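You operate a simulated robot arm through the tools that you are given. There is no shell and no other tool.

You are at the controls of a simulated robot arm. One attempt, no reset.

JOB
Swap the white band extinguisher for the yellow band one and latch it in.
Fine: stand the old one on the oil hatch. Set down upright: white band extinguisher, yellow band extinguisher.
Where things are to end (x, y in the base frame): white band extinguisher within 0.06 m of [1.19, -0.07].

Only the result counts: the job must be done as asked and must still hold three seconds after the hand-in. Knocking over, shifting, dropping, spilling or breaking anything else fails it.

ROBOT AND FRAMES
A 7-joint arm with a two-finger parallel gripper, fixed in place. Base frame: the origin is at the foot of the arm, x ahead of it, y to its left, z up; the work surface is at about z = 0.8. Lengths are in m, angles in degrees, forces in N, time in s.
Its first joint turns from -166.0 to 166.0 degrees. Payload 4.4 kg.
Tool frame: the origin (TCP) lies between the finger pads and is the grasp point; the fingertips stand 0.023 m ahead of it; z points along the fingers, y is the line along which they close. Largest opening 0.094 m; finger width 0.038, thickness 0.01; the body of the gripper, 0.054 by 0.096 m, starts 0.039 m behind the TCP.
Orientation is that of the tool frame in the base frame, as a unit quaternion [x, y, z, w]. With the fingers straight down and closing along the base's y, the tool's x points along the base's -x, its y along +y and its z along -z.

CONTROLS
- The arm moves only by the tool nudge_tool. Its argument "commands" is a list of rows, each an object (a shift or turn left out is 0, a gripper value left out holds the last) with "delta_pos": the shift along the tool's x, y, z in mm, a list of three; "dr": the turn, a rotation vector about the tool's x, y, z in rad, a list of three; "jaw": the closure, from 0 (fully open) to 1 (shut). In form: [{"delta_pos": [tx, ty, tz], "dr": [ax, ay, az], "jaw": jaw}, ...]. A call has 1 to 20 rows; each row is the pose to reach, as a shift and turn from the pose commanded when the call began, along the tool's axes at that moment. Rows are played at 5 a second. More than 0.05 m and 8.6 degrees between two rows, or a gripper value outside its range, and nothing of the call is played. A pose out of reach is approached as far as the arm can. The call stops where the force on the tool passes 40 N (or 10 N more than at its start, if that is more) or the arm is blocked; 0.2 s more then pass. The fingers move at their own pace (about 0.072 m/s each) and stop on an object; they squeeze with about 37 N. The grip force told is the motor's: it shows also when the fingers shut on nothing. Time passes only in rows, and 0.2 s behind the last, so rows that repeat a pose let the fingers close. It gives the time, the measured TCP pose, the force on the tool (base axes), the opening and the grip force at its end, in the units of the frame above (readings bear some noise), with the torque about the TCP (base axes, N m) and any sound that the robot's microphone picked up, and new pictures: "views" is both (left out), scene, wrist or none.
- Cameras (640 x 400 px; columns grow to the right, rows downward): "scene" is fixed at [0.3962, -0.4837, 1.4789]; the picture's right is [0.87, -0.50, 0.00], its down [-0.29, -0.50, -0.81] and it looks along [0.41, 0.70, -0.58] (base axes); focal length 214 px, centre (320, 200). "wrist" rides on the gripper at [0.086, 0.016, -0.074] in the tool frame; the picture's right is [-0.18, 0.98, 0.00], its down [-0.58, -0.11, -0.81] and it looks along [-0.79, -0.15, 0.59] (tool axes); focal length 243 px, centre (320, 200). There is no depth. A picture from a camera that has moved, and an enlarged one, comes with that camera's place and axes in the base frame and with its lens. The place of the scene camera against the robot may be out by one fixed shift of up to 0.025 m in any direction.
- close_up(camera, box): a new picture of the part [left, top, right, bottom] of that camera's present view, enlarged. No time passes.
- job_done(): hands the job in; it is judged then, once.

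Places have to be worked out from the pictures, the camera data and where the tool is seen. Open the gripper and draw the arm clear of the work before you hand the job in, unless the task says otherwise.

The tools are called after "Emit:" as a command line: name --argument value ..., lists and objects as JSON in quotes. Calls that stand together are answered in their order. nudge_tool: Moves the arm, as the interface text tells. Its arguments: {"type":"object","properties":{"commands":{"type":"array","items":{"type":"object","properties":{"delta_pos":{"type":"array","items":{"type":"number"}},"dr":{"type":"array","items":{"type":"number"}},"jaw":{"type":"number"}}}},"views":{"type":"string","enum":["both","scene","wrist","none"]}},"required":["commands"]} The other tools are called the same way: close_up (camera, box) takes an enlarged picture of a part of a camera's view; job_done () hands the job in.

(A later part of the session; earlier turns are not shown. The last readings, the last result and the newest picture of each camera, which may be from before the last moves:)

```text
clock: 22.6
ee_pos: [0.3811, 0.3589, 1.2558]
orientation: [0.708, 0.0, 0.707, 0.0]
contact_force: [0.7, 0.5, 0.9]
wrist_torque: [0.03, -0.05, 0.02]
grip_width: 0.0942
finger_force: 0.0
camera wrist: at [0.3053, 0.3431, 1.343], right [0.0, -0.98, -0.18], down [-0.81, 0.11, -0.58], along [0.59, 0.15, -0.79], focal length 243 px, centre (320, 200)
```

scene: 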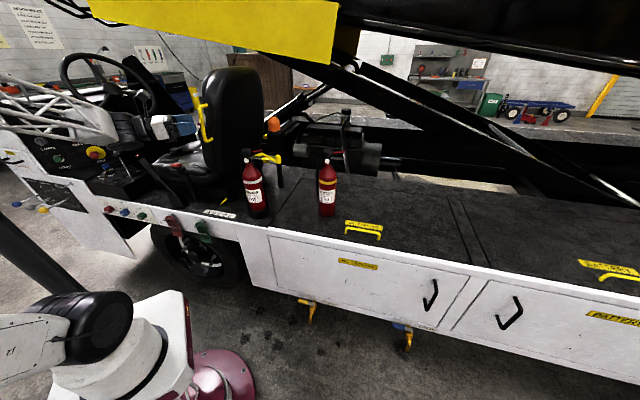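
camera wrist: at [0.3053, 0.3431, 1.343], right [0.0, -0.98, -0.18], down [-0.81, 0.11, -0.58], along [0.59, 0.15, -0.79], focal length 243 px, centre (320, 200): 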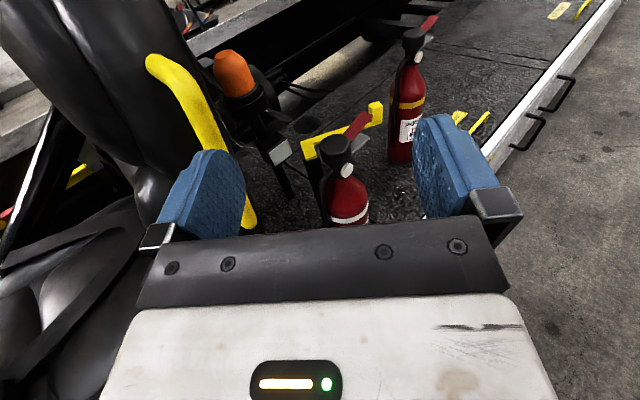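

The gripper is horizontal with the camera upright. A yellow seat handle sits near (0.45, 0.455) above z≈1.15, so I'll back off slightly, go straight down to z≈0.98, and set yaw to -5° to keep the hose between palm and finger.

Emit:
nudge_tool --commands '[{"delta_pos": [0, 0, -21], "dr": [-0.03, 0, 0], "jaw": 0}, {"delta_pos": [-40, -1, -21], "dr": [-0.06, 0, 0], "jaw": 0}, {"delta_pos": [-80, -2, -21], "dr": [-0.087, 0, 0], "jaw": 0}, {"delta_pos": [-120, -3, -21], "dr": [-0.087, 0, 0], "jaw": 0}, {"delta_pos": [-160, -4, -21], "dr": [-0.087, 0, 0], "jaw": 0}, {"delta_pos": [-200, -5, -21], "dr": [-0.087, 0, 0], "jaw": 0}, {"delta_pos": [-240, -6, -21], "dr": [-0.087, 0, 0], "jaw": 0}, {"delta_pos": [-275, -6, -21], "dr": [-0.087, 0, 0], "jaw": 0}]'

Emit:
close_up --camera "wrist" --box '[220, 0, 460, 200]'

```text
clock: 24.4
ee_pos: [0.3615, 0.3683, 0.9829]
orientation: [0.708, -0.029, 0.705, 0.03]
contact_force: [0.0, -0.4, 1.0]
wrist_torque: [-0.02, -0.01, 0.01]
grip_width: 0.0941
finger_force: 0.0
camera wrist: at [0.2846, 0.3576, 1.0682], right [-0.09, -0.98, -0.18], down [-0.8, 0.18, -0.58], along [0.6, 0.1, -0.79], focal length 243 px, centre (320, 200)
```

scene: 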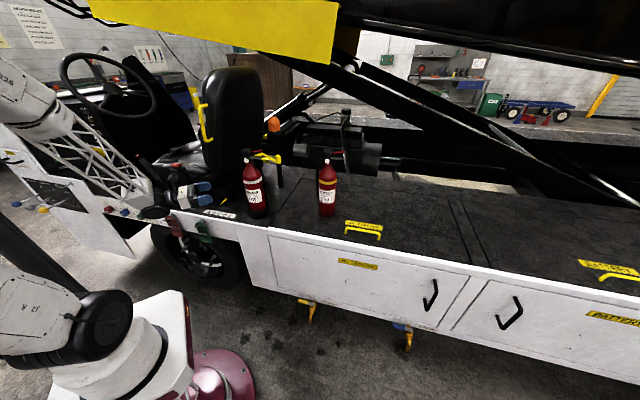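
wrist: 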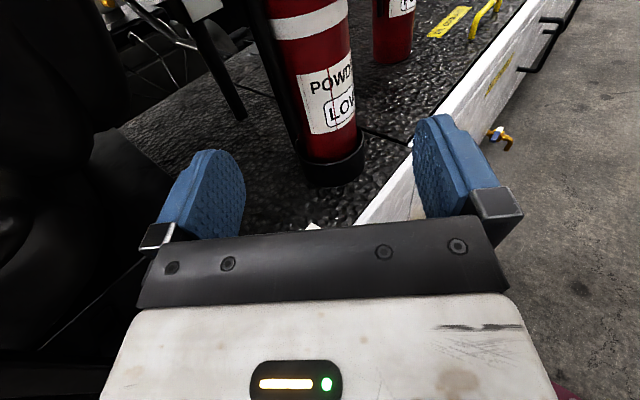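

```text
2.00 times, centred on (340, 100) of wrist
camera zoom: at [0.2846, 0.3576, 1.0682], right [-0.09, -0.98, -0.18], down [-0.8, 0.18, -0.58], along [0.6, 0.1, -0.79], focal length 485 px, centre (280, 400)
```

zoom: 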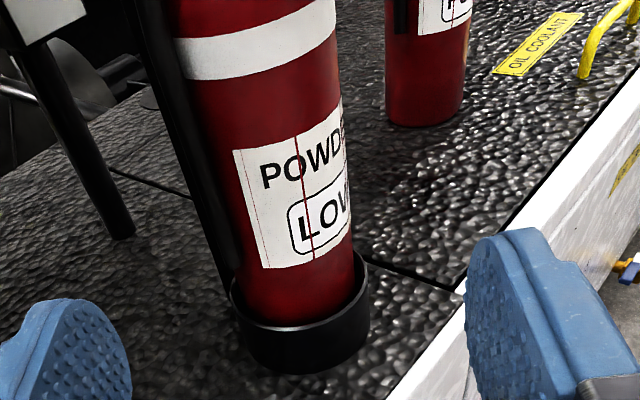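

The axis checks out at (0.554, 0.363), and both the hose and the back post leave room for the left finger. I'll line up laterally and advance to the grasp, stopping 12 mm short of the axis.

Emit:
nudge_tool --commands '[{"delta_pos": [0, -10, 10], "jaw": 0}, {"delta_pos": [0, -10, 40], "jaw": 0}, {"delta_pos": [0, -10, 70], "jaw": 0}, {"delta_pos": [0, -10, 100], "jaw": 0}, {"delta_pos": [0, -10, 125], "jaw": 0}, {"delta_pos": [0, -10, 140], "jaw": 0}]'

Emit:
close_up --camera "wrist" --box '[160, 0, 500, 220]'

```text
clock: 25.9
ee_pos: [0.5003, 0.3639, 0.9807]
orientation: [0.708, -0.03, 0.705, 0.031]
contact_force: [0.8, -0.3, 0.3]
wrist_torque: [0.01, 0.02, 0.0]
grip_width: 0.0939
finger_force: 0.0
camera wrist: at [0.4246, 0.3538, 1.0675], right [-0.08, -0.98, -0.18], down [-0.8, 0.18, -0.58], along [0.6, 0.1, -0.8], focal length 243 px, centre (320, 200)
```

scene: 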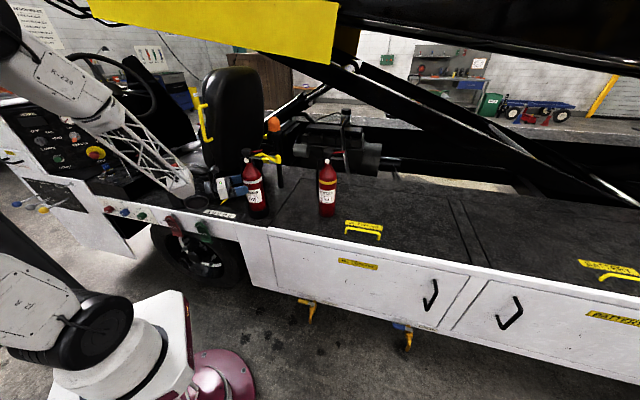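
wrist: 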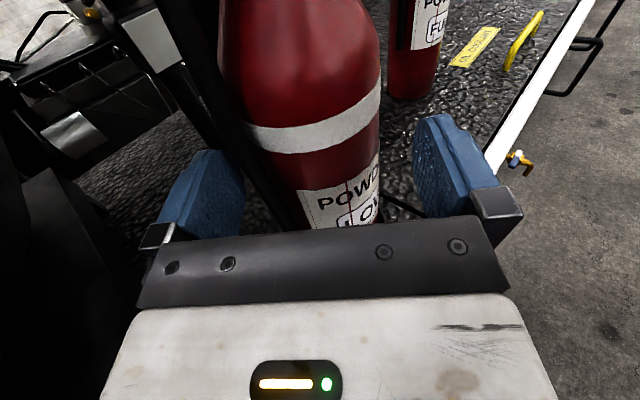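

```text
1.82 times, centred on (330, 110) of wrist
camera zoom: at [0.4246, 0.3538, 1.0675], right [-0.08, -0.98, -0.18], down [-0.8, 0.18, -0.58], along [0.6, 0.1, -0.8], focal length 441 px, centre (302, 364)
```

zoom: 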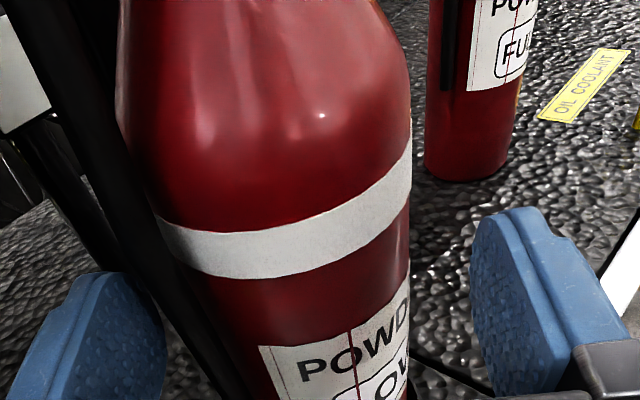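

The body is centred between the fingers. I'll advance the last 42 mm, then close.

Emit:
nudge_tool --commands '[{"delta_pos": [0, 0, 12], "jaw": 0}, {"delta_pos": [0, 0, 24], "jaw": 0}, {"delta_pos": [0, 0, 34], "jaw": 0}, {"delta_pos": [0, 0, 41], "jaw": 0}]'

Emit:
close_up --camera "wrist" --box '[160, 0, 500, 220]'

```text
clock: 26.9
ee_pos: [0.5425, 0.3605, 0.9799]
orientation: [0.708, -0.03, 0.705, 0.031]
contact_force: [-0.1, 0.8, 0.0]
wrist_torque: [0.0, 0.01, 0.02]
grip_width: 0.0939
finger_force: 0.2
camera wrist: at [0.4657, 0.3499, 1.0675], right [-0.08, -0.98, -0.18], down [-0.8, 0.18, -0.58], along [0.6, 0.1, -0.8], focal length 243 px, centre (320, 200)
```

scene: 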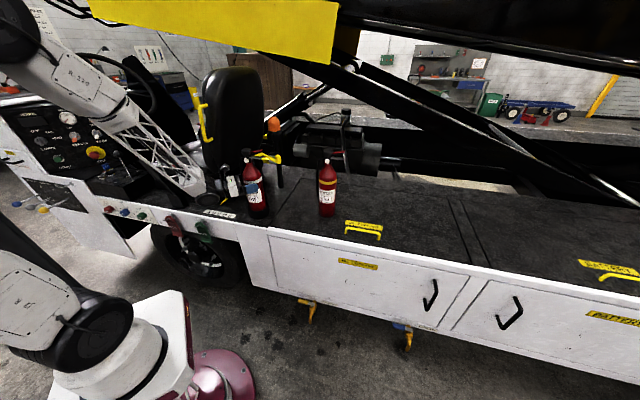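
wrist: 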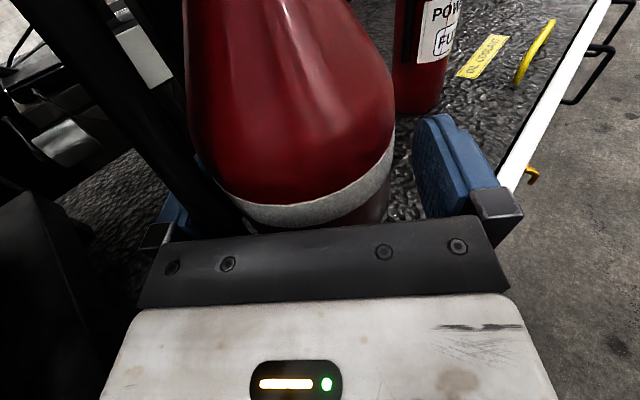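

```text
1.82 times, centred on (330, 110) of wrist
camera zoom: at [0.4657, 0.3499, 1.0675], right [-0.08, -0.98, -0.18], down [-0.8, 0.18, -0.58], along [0.6, 0.1, -0.8], focal length 441 px, centre (302, 364)
```

zoom: 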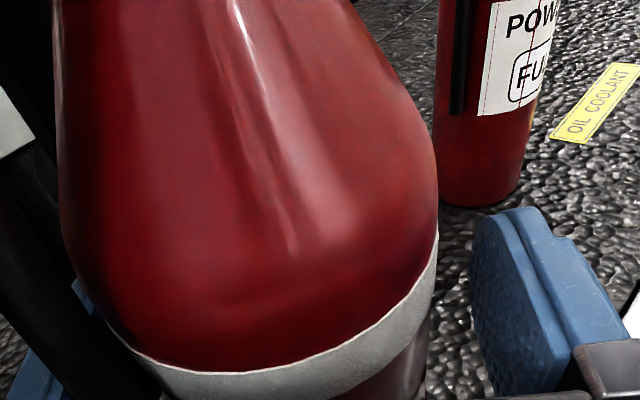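

No contact so far, and the hose is inside the left finger next to the palm. I'll close the fingers.

Emit:
nudge_tool --commands '[{"jaw": 1}, {"jaw": 1}, {"jaw": 1}, {"jaw": 1}]'

```text
clock: 27.9
ee_pos: [0.5427, 0.3608, 0.9816]
orientation: [0.708, -0.03, 0.705, 0.03]
contact_force: [4.3, 13.1, -0.2]
wrist_torque: [1.59, -0.59, 0.1]
grip_width: 0.0797
finger_force: 37.1
camera wrist: at [0.4657, 0.3501, 1.0678], right [-0.08, -0.98, -0.18], down [-0.8, 0.18, -0.58], along [0.6, 0.1, -0.79], focal length 243 px, centre (320, 200)
```

scene: 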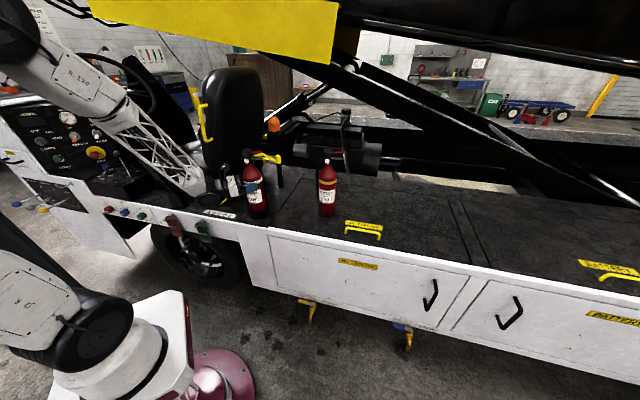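
wrist: 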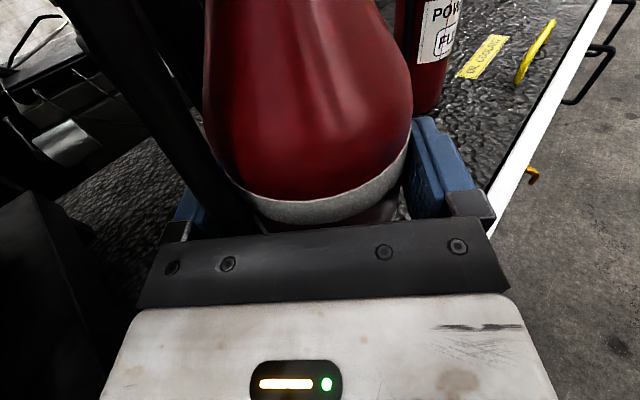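

The grip is firm at 0.0797 m, with a 13 N side load suggesting the bottle sits about 3 mm further +y. I'll shift that much to relieve it, then lift straight up.

Emit:
nudge_tool --commands '[{"delta_pos": [0, -2, 0], "jaw": 1}, {"delta_pos": [0, -3, 0], "jaw": 1}, {"delta_pos": [0, -3, 0], "jaw": 1}]' --views "none"

```text
clock: 28.6
ee_pos: [0.5419, 0.3622, 0.981]
orientation: [0.708, -0.03, 0.705, 0.031]
contact_force: [-1.7, 4.4, 0.1]
wrist_torque: [0.52, 0.27, 0.1]
grip_width: 0.0792
finger_force: 37.3
```

Emit:
nudge_tool --commands '[{"delta_pos": [4, -1, 0], "jaw": 1}, {"delta_pos": [10, -1, 0], "jaw": 1}, {"delta_pos": [18, -1, 0], "jaw": 1}, {"delta_pos": [27, -1, 0], "jaw": 1}, {"delta_pos": [36, -1, 0], "jaw": 1}, {"delta_pos": [46, -1, 0], "jaw": 1}, {"delta_pos": [56, -1, 0], "jaw": 1}, {"delta_pos": [65, -1, 0], "jaw": 1}, {"delta_pos": [65, -1, 0], "jaw": 1}]'

Emit:
close_up --camera "scene" --box '[210, 130, 310, 225]'

```text
clock: 30.6
ee_pos: [0.5422, 0.3641, 1.0456]
orientation: [0.709, -0.03, 0.704, 0.032]
contact_force: [-0.1, 0.0, -9.4]
wrist_torque: [0.01, 0.11, -0.02]
grip_width: 0.0792
finger_force: 37.1
camera wrist: at [0.4663, 0.354, 1.1324], right [-0.09, -0.98, -0.18], down [-0.8, 0.18, -0.58], along [0.6, 0.1, -0.8], focal length 243 px, centre (320, 200)
```

scene: 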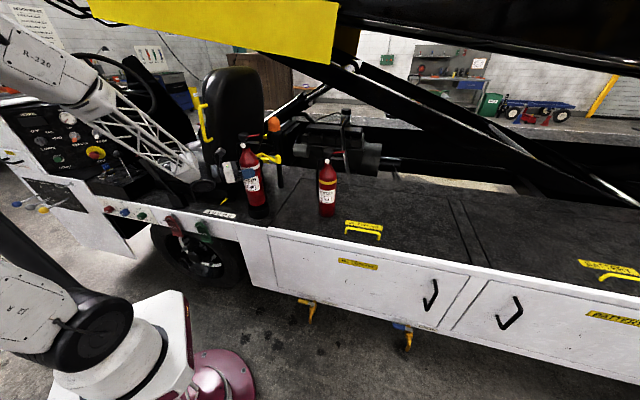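
wrist: 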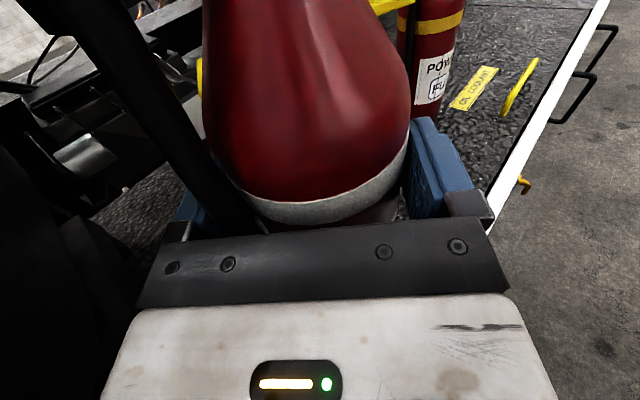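

```text
4.21 times, centred on (260, 178) of scene
camera zoom: at [0.3962, -0.4837, 1.4789], right [0.87, -0.5, 0.0], down [-0.29, -0.5, -0.81], along [0.41, 0.7, -0.58], focal length 903 px, centre (573, 295)
```

zoom: 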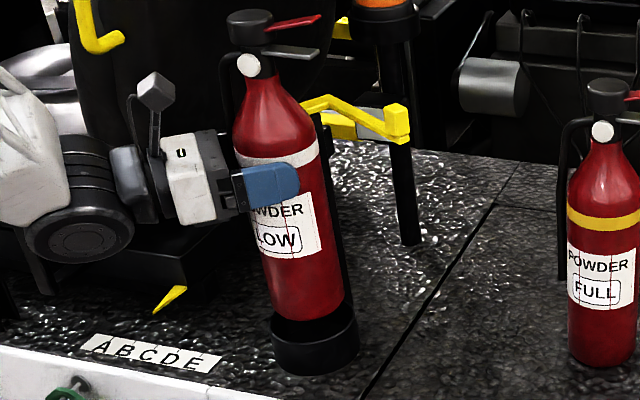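

The bottle lifts cleanly at about 9.4 N. I'll raise it a bit more to clear the cup, then carry it out toward the robot side, well away from the open bar and the yellow-band unit.

Emit:
nudge_tool --commands '[{"delta_pos": [12, 0, 0], "jaw": 1}, {"delta_pos": [24, 0, 0], "jaw": 1}, {"delta_pos": [36, 0, 0], "jaw": 1}, {"delta_pos": [36, 15, 5], "jaw": 1}, {"delta_pos": [36, 40, 12], "jaw": 1}, {"delta_pos": [36, 70, 22], "jaw": 1}, {"delta_pos": [36, 100, 32], "jaw": 1}, {"delta_pos": [36, 130, 41], "jaw": 1}, {"delta_pos": [36, 160, 51], "jaw": 1}, {"delta_pos": [36, 190, 60], "jaw": 1}, {"delta_pos": [36, 220, 70], "jaw": 1}, {"delta_pos": [36, 250, 79], "jaw": 1}, {"delta_pos": [36, 280, 89], "jaw": 1}, {"delta_pos": [36, 310, 98], "jaw": 1}, {"delta_pos": [36, 336, 106], "jaw": 1}]'

```text
clock: 34.0
ee_pos: [0.6458, 0.0205, 0.9321]
orientation: [0.795, -0.018, 0.606, 0.042]
contact_force: [-0.1, 0.4, -12.0]
wrist_torque: [-0.01, -0.07, 0.03]
grip_width: 0.0784
finger_force: 37.4
stopped in row 15: the arm was blocked; the commanded pose is now the measured one
camera wrist: at [0.5944, 0.012, 1.0344], right [-0.13, -0.98, -0.13], down [-0.92, 0.17, -0.36], along [0.37, 0.08, -0.93], focal length 243 px, centre (320, 200)
```

scene: 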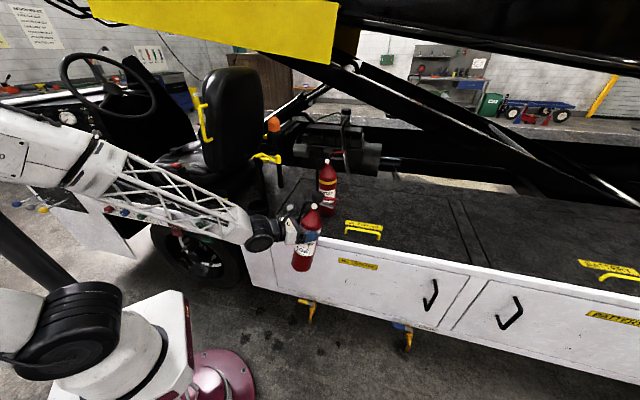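
wrist: 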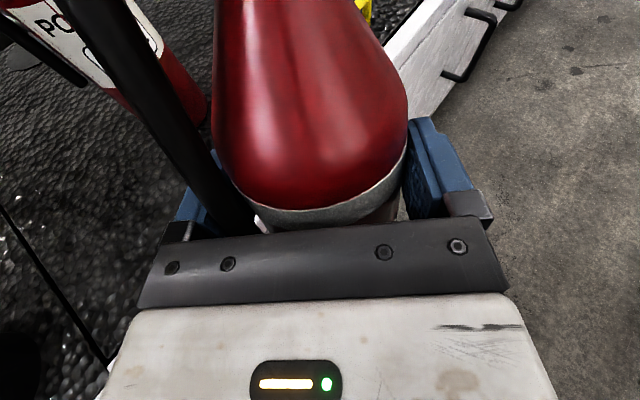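

The arm hit a fold limit because the wrist was too close to the base, and it tilted the bottle about 15° in free air with no contact. I'll extend outward while restoring height and level.

Emit:
nudge_tool --commands '[{"delta_pos": [18, 6, 18], "dr": [0, 0, 0], "jaw": 1}, {"delta_pos": [36, 12, 36], "dr": [0, 0.03, 0.005], "jaw": 1}, {"delta_pos": [60, 18, 54], "dr": [0, 0.07, 0.012], "jaw": 1}, {"delta_pos": [85, 24, 72], "dr": [0, 0.12, 0.02], "jaw": 1}, {"delta_pos": [110, 30, 88], "dr": [0, 0.17, 0.03], "jaw": 1}, {"delta_pos": [135, 36, 102], "dr": [0, 0.22, 0.04], "jaw": 1}, {"delta_pos": [160, 41, 110], "dr": [0, 0.25, 0.045], "jaw": 1}, {"delta_pos": [183, 45, 114], "dr": [0, 0.269, 0.047], "jaw": 1}]'

```text
clock: 35.9
ee_pos: [0.7964, -0.0061, 1.0796]
orientation: [0.708, -0.041, 0.704, 0.04]
contact_force: [0.0, 0.5, -10.2]
wrist_torque: [0.02, 0.11, 0.0]
grip_width: 0.0785
finger_force: 37.1
out of reach, approached as far as the arm can: row 4, 5, 6, 7, 8
camera wrist: at [0.7195, -0.0145, 1.1679], right [-0.11, -0.98, -0.19], down [-0.79, 0.2, -0.58], along [0.6, 0.08, -0.8], focal length 243 px, centre (320, 200)
```

scene: 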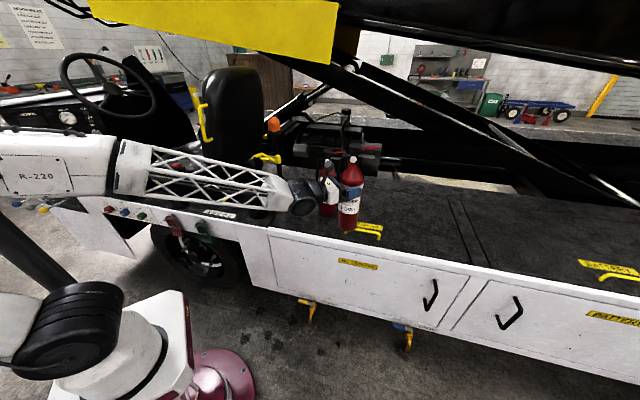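
wrist: 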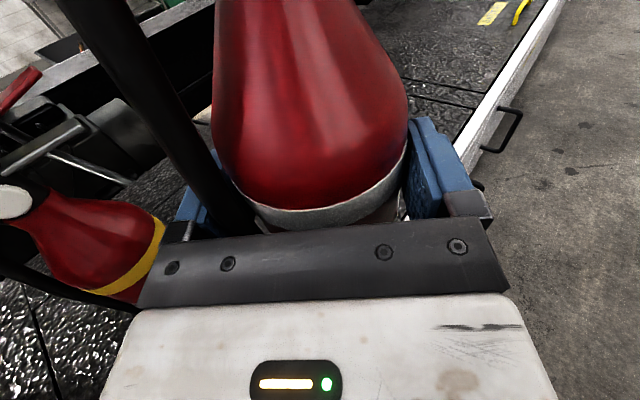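

The bottle is level and clear again, but y is 24 mm short of the command, so the arm is at some joint limit. I'll try extending outward in x to see whether this posture can reach the target area.

Emit:
nudge_tool --commands '[{"delta_pos": [0, 0, 20], "jaw": 1}, {"delta_pos": [0, 0, 45], "jaw": 1}, {"delta_pos": [0, 0, 75], "jaw": 1}, {"delta_pos": [0, -1, 105], "jaw": 1}, {"delta_pos": [0, -2, 135], "jaw": 1}, {"delta_pos": [0, -3, 165], "jaw": 1}, {"delta_pos": [0, -3, 190], "jaw": 1}]'

```text
clock: 37.5
ee_pos: [0.9885, -0.0095, 1.0865]
orientation: [0.707, -0.037, 0.705, 0.036]
contact_force: [0.1, 0.5, -9.1]
wrist_torque: [0.0, 0.16, 0.02]
grip_width: 0.0788
finger_force: 37.4
out of reach, approached as far as the arm can: row 1, 2, 3, 4, 5, 6, 7
camera wrist: at [0.9117, -0.0185, 1.1728], right [-0.1, -0.98, -0.19], down [-0.79, 0.19, -0.58], along [0.6, 0.09, -0.79], focal length 243 px, centre (320, 200)
```

scene: 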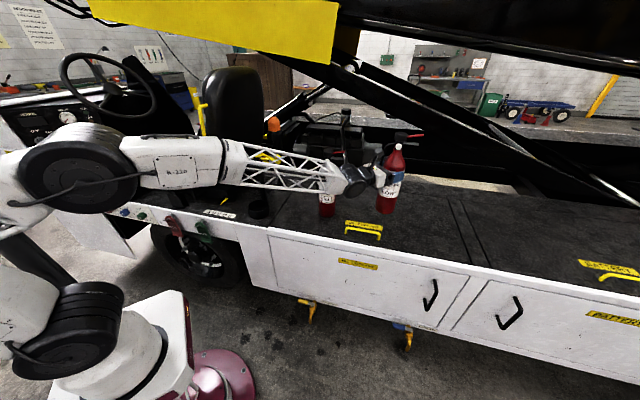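
wrist: 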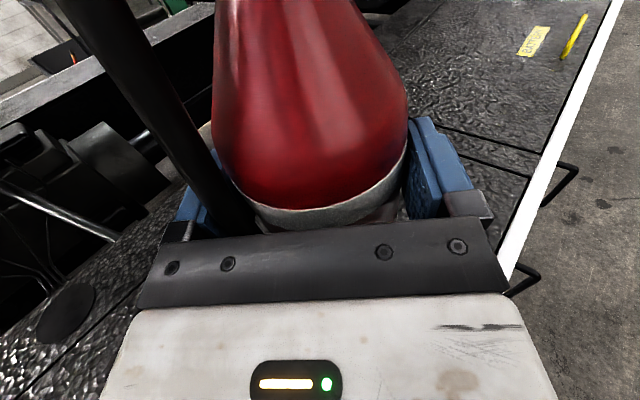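

Extension in x works, with only a roughly 35 mm lag in y. I'll keep extending toward the target while lowering moderately.

Emit:
nudge_tool --commands '[{"delta_pos": [-8, 1, 25], "jaw": 1}, {"delta_pos": [-16, 2, 50], "jaw": 1}, {"delta_pos": [-24, 3, 75], "jaw": 1}, {"delta_pos": [-32, 4, 100], "jaw": 1}, {"delta_pos": [-40, 5, 125], "jaw": 1}, {"delta_pos": [-48, 5, 150], "jaw": 1}, {"delta_pos": [-55, 6, 175], "jaw": 1}]'

```text
clock: 39.2
ee_pos: [1.1637, -0.0313, 1.1225]
orientation: [0.677, -0.032, 0.735, 0.029]
contact_force: [0.2, -0.7, 6.4]
wrist_torque: [0.06, 0.42, -0.01]
grip_width: 0.0784
finger_force: 37.7
out of reach, approached as far as the arm can: row 1, 2, 3, 4, 5, 6, 7
stopped in row 7: the arm was blocked; the commanded pose is now the measured one
camera wrist: at [1.08, -0.0416, 1.2031], right [-0.07, -0.98, -0.19], down [-0.74, 0.18, -0.64], along [0.66, 0.1, -0.74], focal length 243 px, centre (320, 200)
```

scene: 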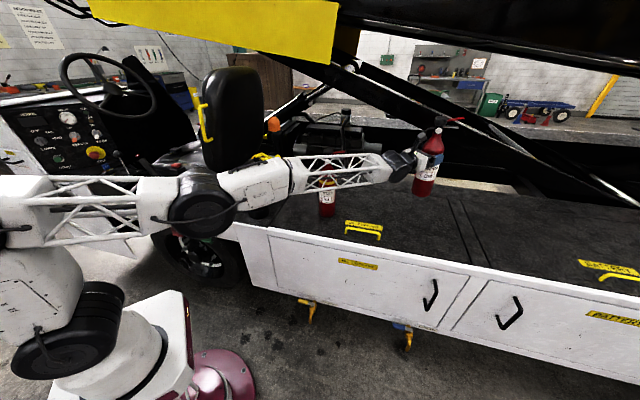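
wrist: 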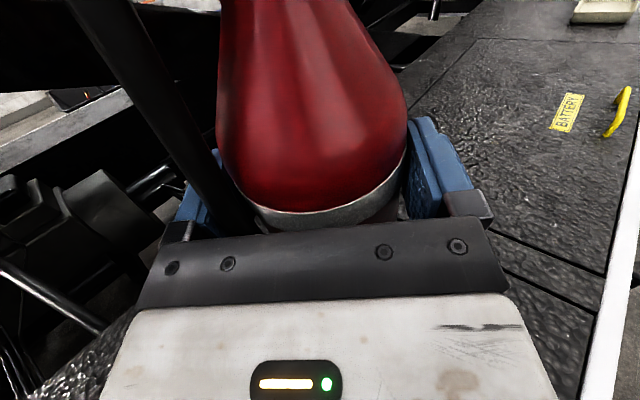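

The bottle is at about the right x, but z stayed high and the tool is pitched up about 5°. I'll check whether an arm link is touching the truck before going on.

Emit:
close_up --camera "scene" --box '[0, 130, 320, 330]'

Emit:
close_up --camera "scene" --box '[300, 100, 500, 250]'

```text
2.00 times, centred on (160, 230) of scene
camera zoom: at [0.3962, -0.4837, 1.4789], right [0.87, -0.5, 0.0], down [-0.29, -0.5, -0.81], along [0.41, 0.7, -0.58], focal length 429 px, centre (640, 140)
```

zoom: 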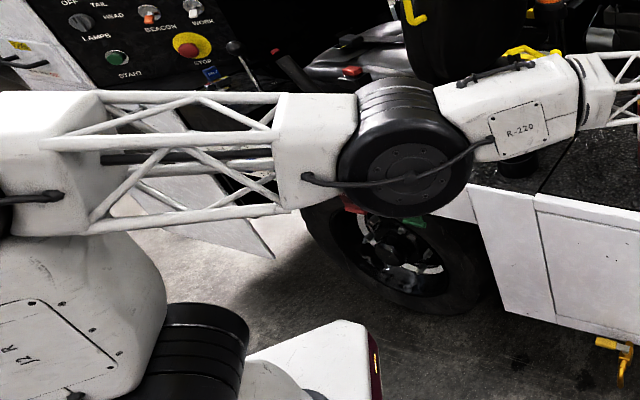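

```text
2.67 times, centred on (400, 175) of scene
camera zoom: at [0.3962, -0.4837, 1.4789], right [0.87, -0.5, 0.0], down [-0.29, -0.5, -0.81], along [0.41, 0.7, -0.58], focal length 572 px, centre (107, 267)
```

zoom: 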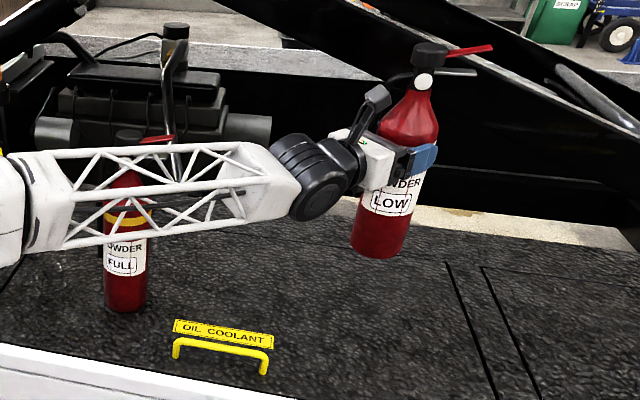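

The arm is nearly straight and in this posture is up against a joint limit, not touching the truck. I'll try lowering with a small retraction to see if it can still reach the deck here.

Emit:
nudge_tool --commands '[{"delta_pos": [-10, 3, -6], "dr": [0, -0.02, 0], "jaw": 1}, {"delta_pos": [-20, 7, -10], "dr": [0, -0.04, 0], "jaw": 1}, {"delta_pos": [-35, 12, -15], "dr": [0, -0.06, 0], "jaw": 1}, {"delta_pos": [-50, 17, -18], "dr": [0, -0.08, 0], "jaw": 1}, {"delta_pos": [-69, 22, -19], "dr": [0, -0.08, 0], "jaw": 1}, {"delta_pos": [-69, 22, -19], "dr": [0, -0.08, 0], "jaw": 1}]'

```text
clock: 40.6
ee_pos: [1.1504, -0.0455, 1.0386]
orientation: [0.713, -0.039, 0.699, 0.034]
contact_force: [0.4, 0.0, -9.7]
wrist_torque: [0.01, 0.13, 0.0]
grip_width: 0.0787
finger_force: 36.4
out of reach, approached as far as the arm can: row 4, 5, 6
camera wrist: at [1.0759, -0.0556, 1.1264], right [-0.11, -0.98, -0.19], down [-0.8, 0.2, -0.56], along [0.59, 0.09, -0.8], focal length 243 px, centre (320, 200)
```

scene: 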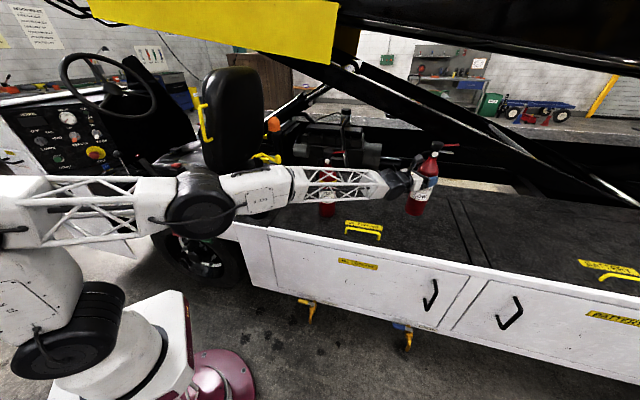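
wrist: 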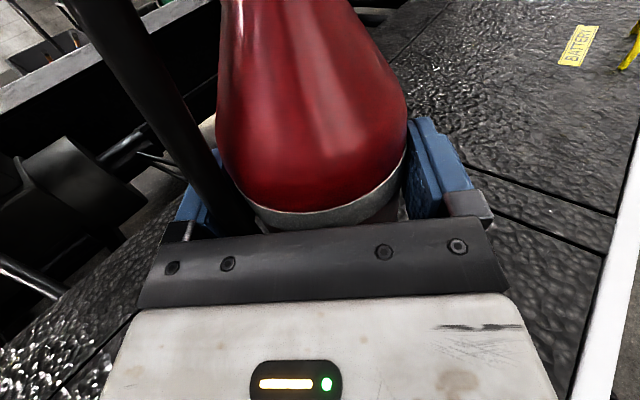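

That worked: the bottle axis is at about (1.162, -0.047) with the tool nearly level. I'll lower it further in small steps and nudge toward -y.

Emit:
nudge_tool --commands '[{"delta_pos": [-8, 4, 3], "jaw": 1}, {"delta_pos": [-16, 8, 6], "jaw": 1}, {"delta_pos": [-24, 12, 8], "jaw": 1}, {"delta_pos": [-32, 15, 10], "jaw": 1}, {"delta_pos": [-38, 15, 10], "jaw": 1}, {"delta_pos": [-38, 15, 10], "jaw": 1}]'

Emit:
close_up --camera "scene" --box '[340, 110, 500, 260]'

```text
clock: 42.0
ee_pos: [1.165, -0.0509, 1.0019]
orientation: [0.713, -0.042, 0.699, 0.037]
contact_force: [0.1, -0.6, -10.0]
wrist_torque: [-0.02, 0.11, -0.01]
grip_width: 0.0784
finger_force: 37.4
out of reach, approached as far as the arm can: row 1, 2, 3, 4, 5, 6
camera wrist: at [1.0896, -0.0597, 1.0903], right [-0.11, -0.98, -0.19], down [-0.8, 0.2, -0.56], along [0.59, 0.09, -0.8], focal length 243 px, centre (320, 200)
```

scene: 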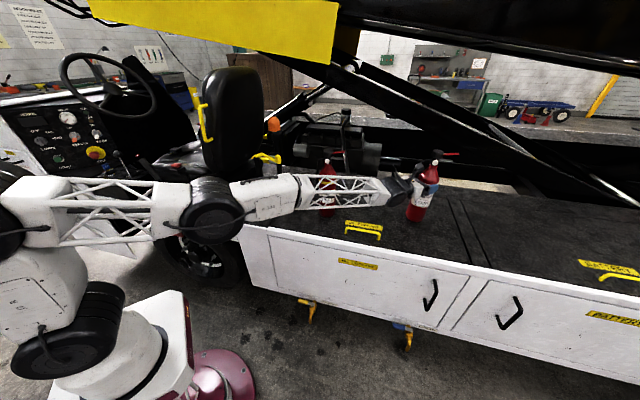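
wrist: 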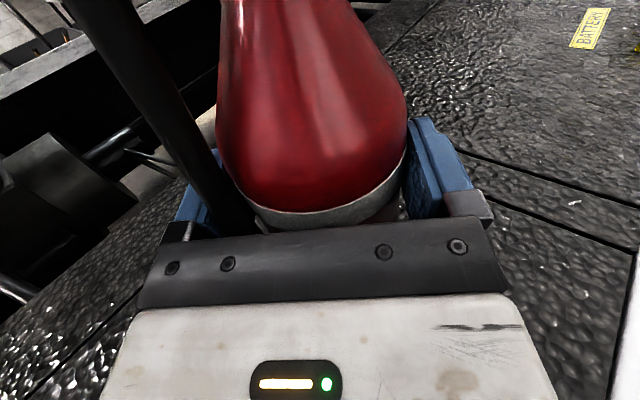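

```text
2.67 times, centred on (420, 185) of scene
camera zoom: at [0.3962, -0.4837, 1.4789], right [0.87, -0.5, 0.0], down [-0.29, -0.5, -0.81], along [0.41, 0.7, -0.58], focal length 572 px, centre (53, 240)
```

zoom: 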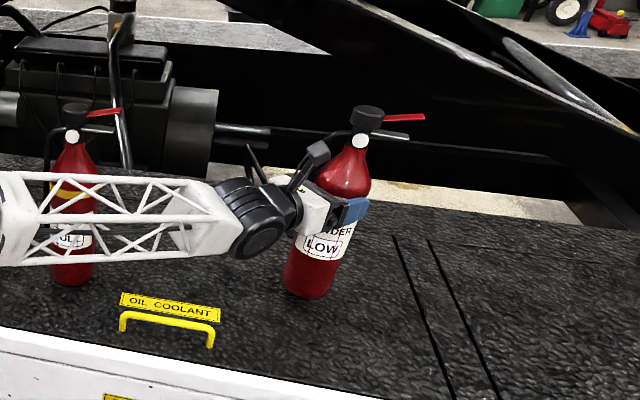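

The bottle stands at about (1.177, -0.052) with its bottom about 2 cm above the hatch. I'll ease it down slowly until the weight comes off.

Emit:
nudge_tool --commands '[{"delta_pos": [-4, 0, 0], "dr": [0, 0.01, 0], "jaw": 1}, {"delta_pos": [-8, 0, 0], "dr": [0, 0.02, 0], "jaw": 1}, {"delta_pos": [-12, 0, 0], "dr": [0, 0.02, 0], "jaw": 1}, {"delta_pos": [-15, 0, 0], "dr": [0, 0.02, 0], "jaw": 1}, {"delta_pos": [-15, 0, 0], "dr": [0, 0.02, 0], "jaw": 1}]' --views "scene"

Emit:
close_up --camera "scene" --box '[390, 140, 460, 240]'

```text
clock: 43.2
ee_pos: [1.1693, -0.0415, 0.9968]
orientation: [0.707, -0.04, 0.706, 0.034]
contact_force: [0.8, -0.3, -9.7]
wrist_torque: [0.05, 0.15, 0.03]
grip_width: 0.0788
finger_force: 36.9
out of reach, approached as far as the arm can: row 1, 2, 3, 4, 5
```

scene: 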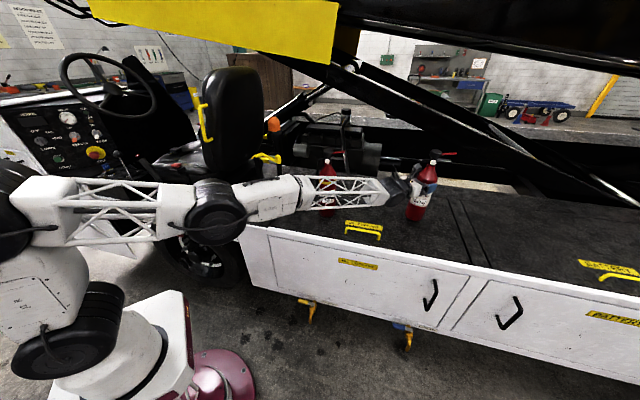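

```text
4.00 times, centred on (425, 190) of scene
camera zoom: at [0.3962, -0.4837, 1.4789], right [0.87, -0.5, 0.0], down [-0.29, -0.5, -0.81], along [0.41, 0.7, -0.58], focal length 858 px, centre (-100, 240)
```

zoom: 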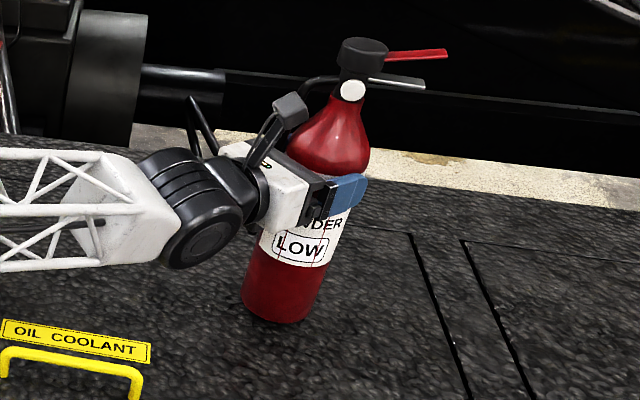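

Still hanging freely at -9.7 N, now level. I'll keep lowering and ease back 8 mm in x to stay within reach.

Emit:
nudge_tool --commands '[{"delta_pos": [-4, 4, -4], "jaw": 1}, {"delta_pos": [-8, 8, -8], "jaw": 1}, {"delta_pos": [-12, 8, -8], "jaw": 1}, {"delta_pos": [-16, 8, -8], "jaw": 1}, {"delta_pos": [-16, 8, -8], "jaw": 1}]' --views "none"

```text
clock: 44.5
ee_pos: [1.1696, -0.0395, 0.9853]
orientation: [0.706, -0.04, 0.706, 0.036]
contact_force: [-5.4, -0.9, 0.4]
wrist_torque: [-0.19, 0.77, -0.06]
grip_width: 0.0784
finger_force: 36.7
out of reach, approached as far as the arm can: row 1, 2, 3, 4, 5
```

The weight has transferred (z force ≈0), so the bottle is standing. I'll check that it is upright before releasing.

Emit:
close_up --camera "scene" --box '[390, 140, 460, 240]'

Emit:
close_up --camera "wrist" --box '[100, 0, 540, 260]'

```text
4.00 times, centred on (425, 190) of scene
camera zoom: at [0.3962, -0.4837, 1.4789], right [0.87, -0.5, 0.0], down [-0.29, -0.5, -0.81], along [0.41, 0.7, -0.58], focal length 858 px, centre (-100, 240)
```

zoom: 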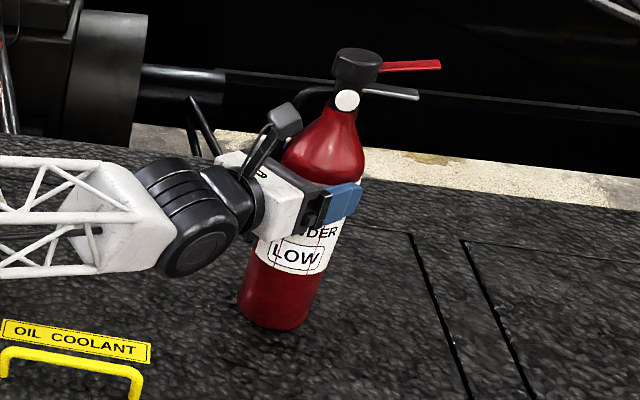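

```text
1.45 times, centred on (320, 130) of wrist
camera zoom: at [1.0929, -0.0481, 1.0727], right [-0.11, -0.98, -0.19], down [-0.79, 0.2, -0.58], along [0.61, 0.09, -0.79], focal length 353 px, centre (320, 302)
```

zoom: 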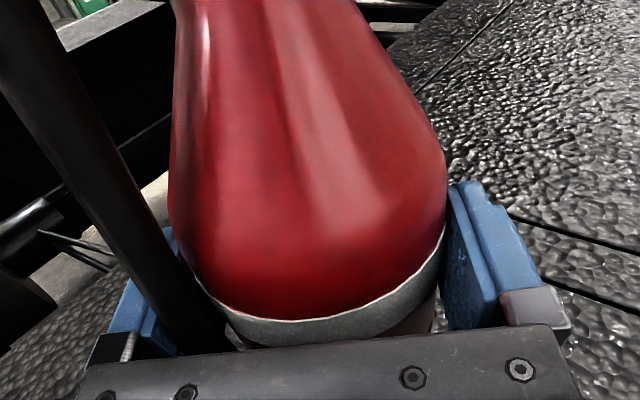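

The bottle looks upright: its axis matches the camera's vertical there. The commanded pose differs from the measured one by about 4 cm because of the limit, so I'll re-command the measured pose first to keep the retreat from dragging the bottle sideways.

Emit:
nudge_tool --commands '[{"delta_pos": [1, -18, 9], "dr": [-0.011, 0, 0], "jaw": 1}, {"delta_pos": [1.8, -36.6, 17.8], "dr": [-0.022, 0, 0], "jaw": 1}, {"delta_pos": [1.8, -36.6, 17.8], "dr": [-0.022, 0, 0], "jaw": 1}]' --views "none"

```text
clock: 45.2
ee_pos: [1.1922, -0.0033, 0.987]
orientation: [0.705, -0.041, 0.707, 0.037]
contact_force: [-0.3, 0.5, -9.6]
wrist_torque: [0.02, 0.09, -0.01]
grip_width: 0.0786
finger_force: 36.9
```

The controller already treats the reached pose as commanded, so that step actually moved the bottle 36 mm (still gripped, just off the deck). I'll lift slightly and move back toward the target centre.

Emit:
nudge_tool --commands '[{"delta_pos": [8, 0, 0], "jaw": 1}, {"delta_pos": [14, 15, -6], "jaw": 1}, {"delta_pos": [14, 30, -12], "jaw": 1}, {"delta_pos": [14, 45, -18], "jaw": 1}, {"delta_pos": [14, 55, -24], "jaw": 1}, {"delta_pos": [14, 55, -24], "jaw": 1}]'

```text
clock: 46.6
ee_pos: [1.162, -0.0531, 1.0011]
orientation: [0.705, -0.046, 0.706, 0.042]
contact_force: [-0.1, 1.2, -9.0]
wrist_torque: [0.0, 0.14, -0.01]
grip_width: 0.0788
finger_force: 37.0
camera wrist: at [1.0848, -0.0612, 1.0869], right [-0.12, -0.97, -0.19], down [-0.79, 0.21, -0.58], along [0.61, 0.08, -0.79], focal length 243 px, centre (320, 200)
```

scene: 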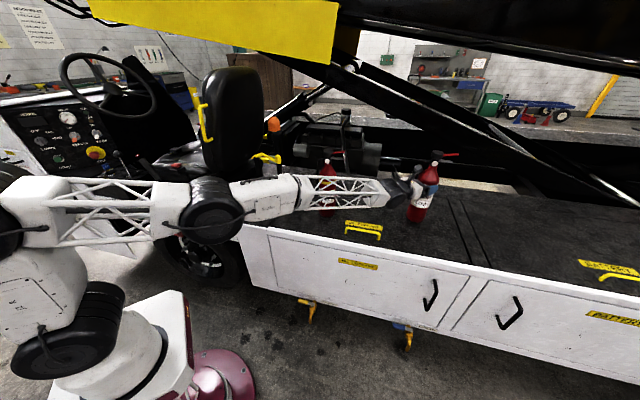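
wrist: 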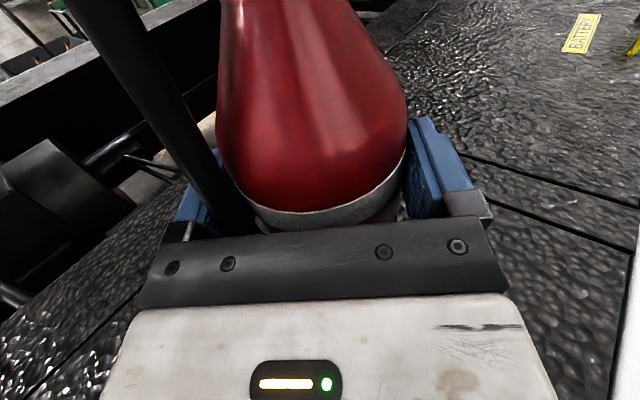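

Everything was reachable this time. The axis is at about (1.174, -0.055), 22 mm from target centre. I'll lower until the weight transfers.

Emit:
nudge_tool --commands '[{"delta_pos": [-4, 0, 0], "jaw": 1}, {"delta_pos": [-8, 0, 0], "jaw": 1}, {"delta_pos": [-12, 0, 0], "jaw": 1}, {"delta_pos": [-15, 0, 0], "jaw": 1}, {"delta_pos": [-17, 0, 0], "jaw": 1}, {"delta_pos": [-17, 0, 0], "jaw": 1}]' --views "scene"

Emit:
close_up --camera "scene" --box '[390, 140, 460, 240]'

```text
clock: 48.0
ee_pos: [1.1645, -0.0495, 0.9869]
orientation: [0.705, -0.045, 0.707, 0.04]
contact_force: [-2.8, -1.7, -3.5]
wrist_torque: [-0.31, 0.37, -0.1]
grip_width: 0.0785
finger_force: 37.1
out of reach, approached as far as the arm can: row 1, 2, 3, 4, 5, 6
```

scene: 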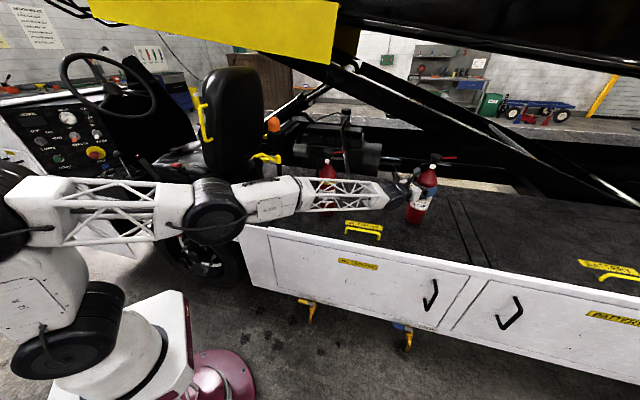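

```text
4.00 times, centred on (425, 190) of scene
camera zoom: at [0.3962, -0.4837, 1.4789], right [0.87, -0.5, 0.0], down [-0.29, -0.5, -0.81], along [0.41, 0.7, -0.58], focal length 858 px, centre (-100, 240)
```

zoom: 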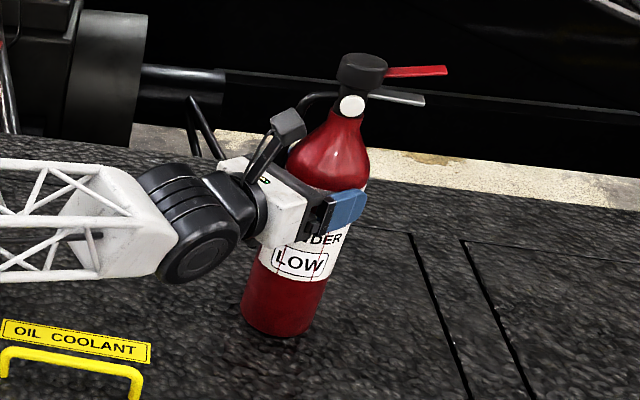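

The bottle is touching the deck and upright, so any drop is under a millimetre. I'll open the fingers without moving.

Emit:
nudge_tool --commands '[{"jaw": 0.9}, {"jaw": 0.8}, {"jaw": 0.5}, {"jaw": 0}, {"jaw": 0}, {"jaw": 0}]'

Emit:
close_up --camera "scene" --box '[390, 140, 460, 240]'

Emit:
close_up --camera "wrist" --box '[100, 0, 540, 260]'

```text
clock: 49.5
ee_pos: [1.1639, -0.0499, 0.9861]
orientation: [0.705, -0.046, 0.706, 0.041]
contact_force: [-0.4, -0.3, -0.7]
wrist_torque: [0.0, -0.03, 0.04]
grip_width: 0.0939
finger_force: 0.1
camera wrist: at [1.0863, -0.0574, 1.072], right [-0.12, -0.97, -0.19], down [-0.79, 0.21, -0.58], along [0.61, 0.08, -0.79], focal length 243 px, centre (320, 200)
```

scene: 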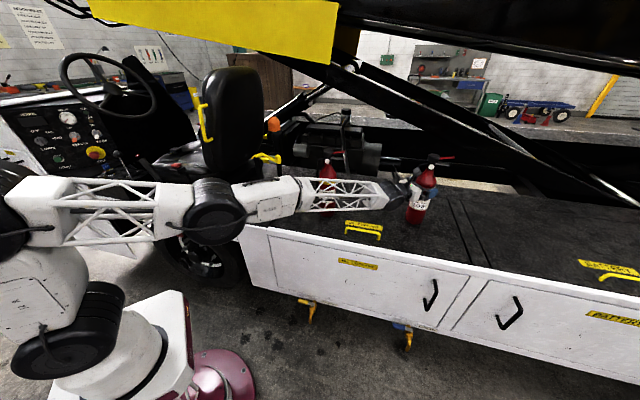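
wrist: 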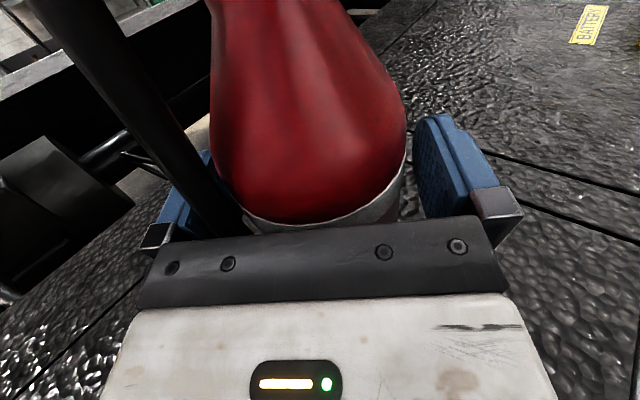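

```text
4.00 times, centred on (425, 190) of scene
camera zoom: at [0.3962, -0.4837, 1.4789], right [0.87, -0.5, 0.0], down [-0.29, -0.5, -0.81], along [0.41, 0.7, -0.58], focal length 858 px, centre (-100, 240)
```

zoom: 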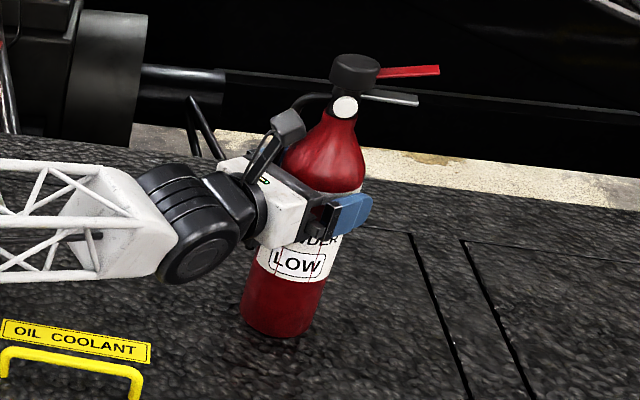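

```text
1.45 times, centred on (320, 130) of wrist
camera zoom: at [1.0863, -0.0574, 1.072], right [-0.12, -0.97, -0.19], down [-0.79, 0.21, -0.58], along [0.61, 0.08, -0.79], focal length 353 px, centre (320, 302)
```

zoom: 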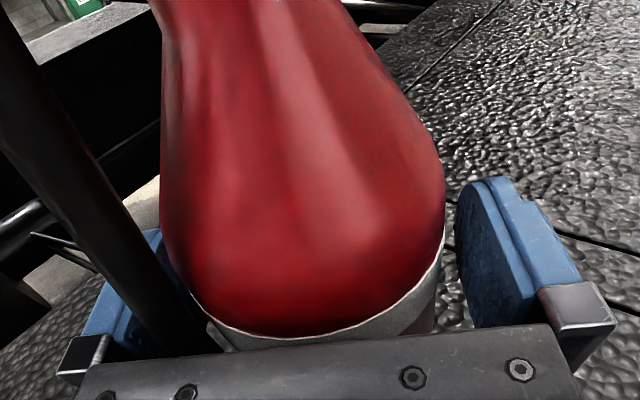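

It stands on its own. I'll retreat straight back, shifting 2 mm toward the hose side to stay centred.

Emit:
nudge_tool --commands '[{"delta_pos": [0, -2, -6], "jaw": 0}, {"delta_pos": [0, -2, -14], "jaw": 0}, {"delta_pos": [0, -2, -24], "jaw": 0}, {"delta_pos": [0, -2, -36], "jaw": 0}, {"delta_pos": [0, -2, -50], "jaw": 0}]'

```text
clock: 50.6
ee_pos: [1.1189, -0.0342, 0.9886]
orientation: [0.705, -0.046, 0.706, 0.042]
contact_force: [0.6, 0.0, 0.5]
wrist_torque: [0.0, 0.0, 0.01]
grip_width: 0.0942
finger_force: 0.1
out of reach, approached as far as the arm can: row 2, 3, 4, 5
camera wrist: at [1.0406, -0.0417, 1.0744], right [-0.12, -0.97, -0.19], down [-0.79, 0.21, -0.58], along [0.61, 0.08, -0.79], focal length 243 px, centre (320, 200)
```

scene: 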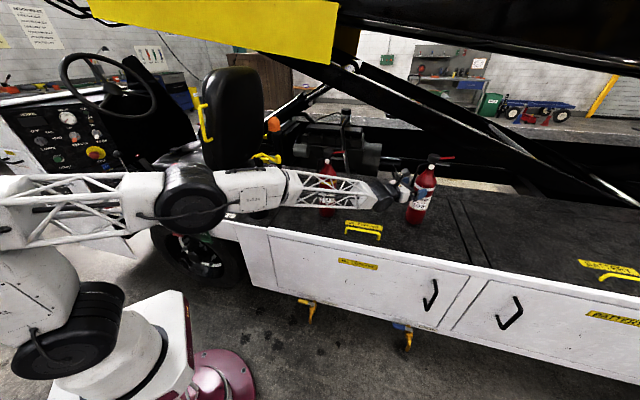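
wrist: 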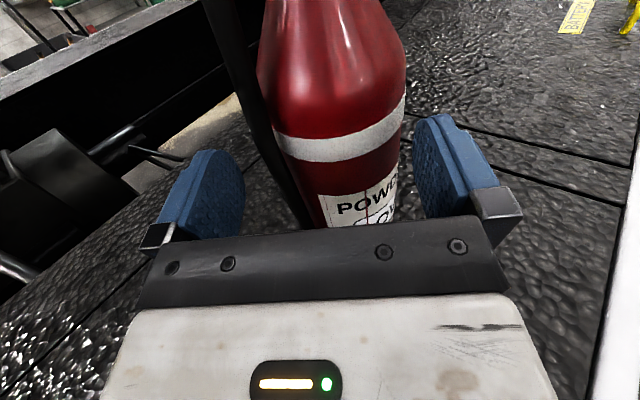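

Clear of contact, with a slight +y drift. I'll keep retreating with a small compensating shift.

Emit:
nudge_tool --commands '[{"delta_pos": [0, 3, -12], "jaw": 0}, {"delta_pos": [0, 5, -30], "jaw": 0}, {"delta_pos": [5, 5, -55], "jaw": 0}, {"delta_pos": [20, 5, -85], "jaw": 0}, {"delta_pos": [40, 5, -115], "jaw": 0}, {"delta_pos": [70, 5, -140], "jaw": 0}]'

Emit:
close_up --camera "wrist" --box '[200, 0, 500, 200]'

```text
clock: 52.0
ee_pos: [0.976, -0.0172, 1.0587]
orientation: [0.705, -0.046, 0.706, 0.04]
contact_force: [0.4, -0.7, -0.7]
wrist_torque: [0.02, -0.01, -0.02]
grip_width: 0.0938
finger_force: 0.2
out of reach, approached as far as the arm can: row 1, 2, 3, 4, 5, 6
camera wrist: at [0.899, -0.0245, 1.1456], right [-0.12, -0.97, -0.19], down [-0.79, 0.21, -0.58], along [0.61, 0.08, -0.79], focal length 243 px, centre (320, 200)
```

scene: 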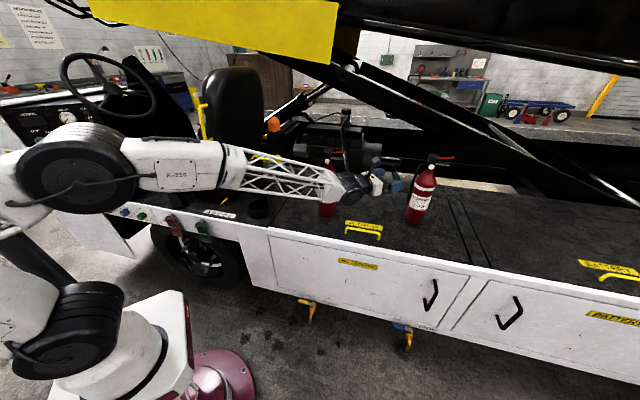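
wrist: 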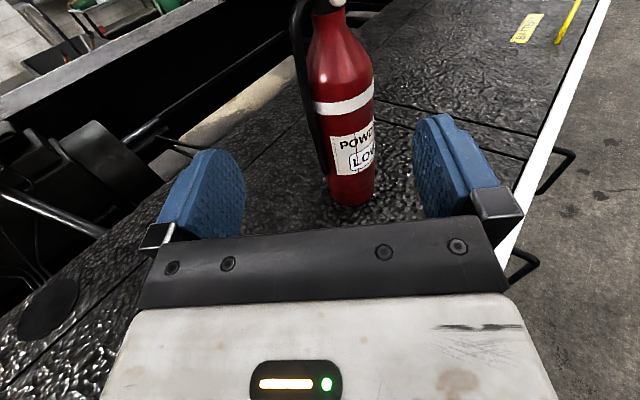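

```text
2.00 times, centred on (350, 100) of wrist
camera zoom: at [0.899, -0.0245, 1.1456], right [-0.12, -0.97, -0.19], down [-0.79, 0.21, -0.58], along [0.61, 0.08, -0.79], focal length 485 px, centre (260, 400)
```

zoom: 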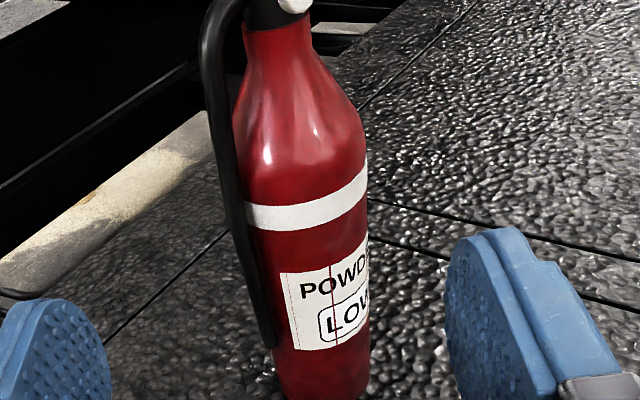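

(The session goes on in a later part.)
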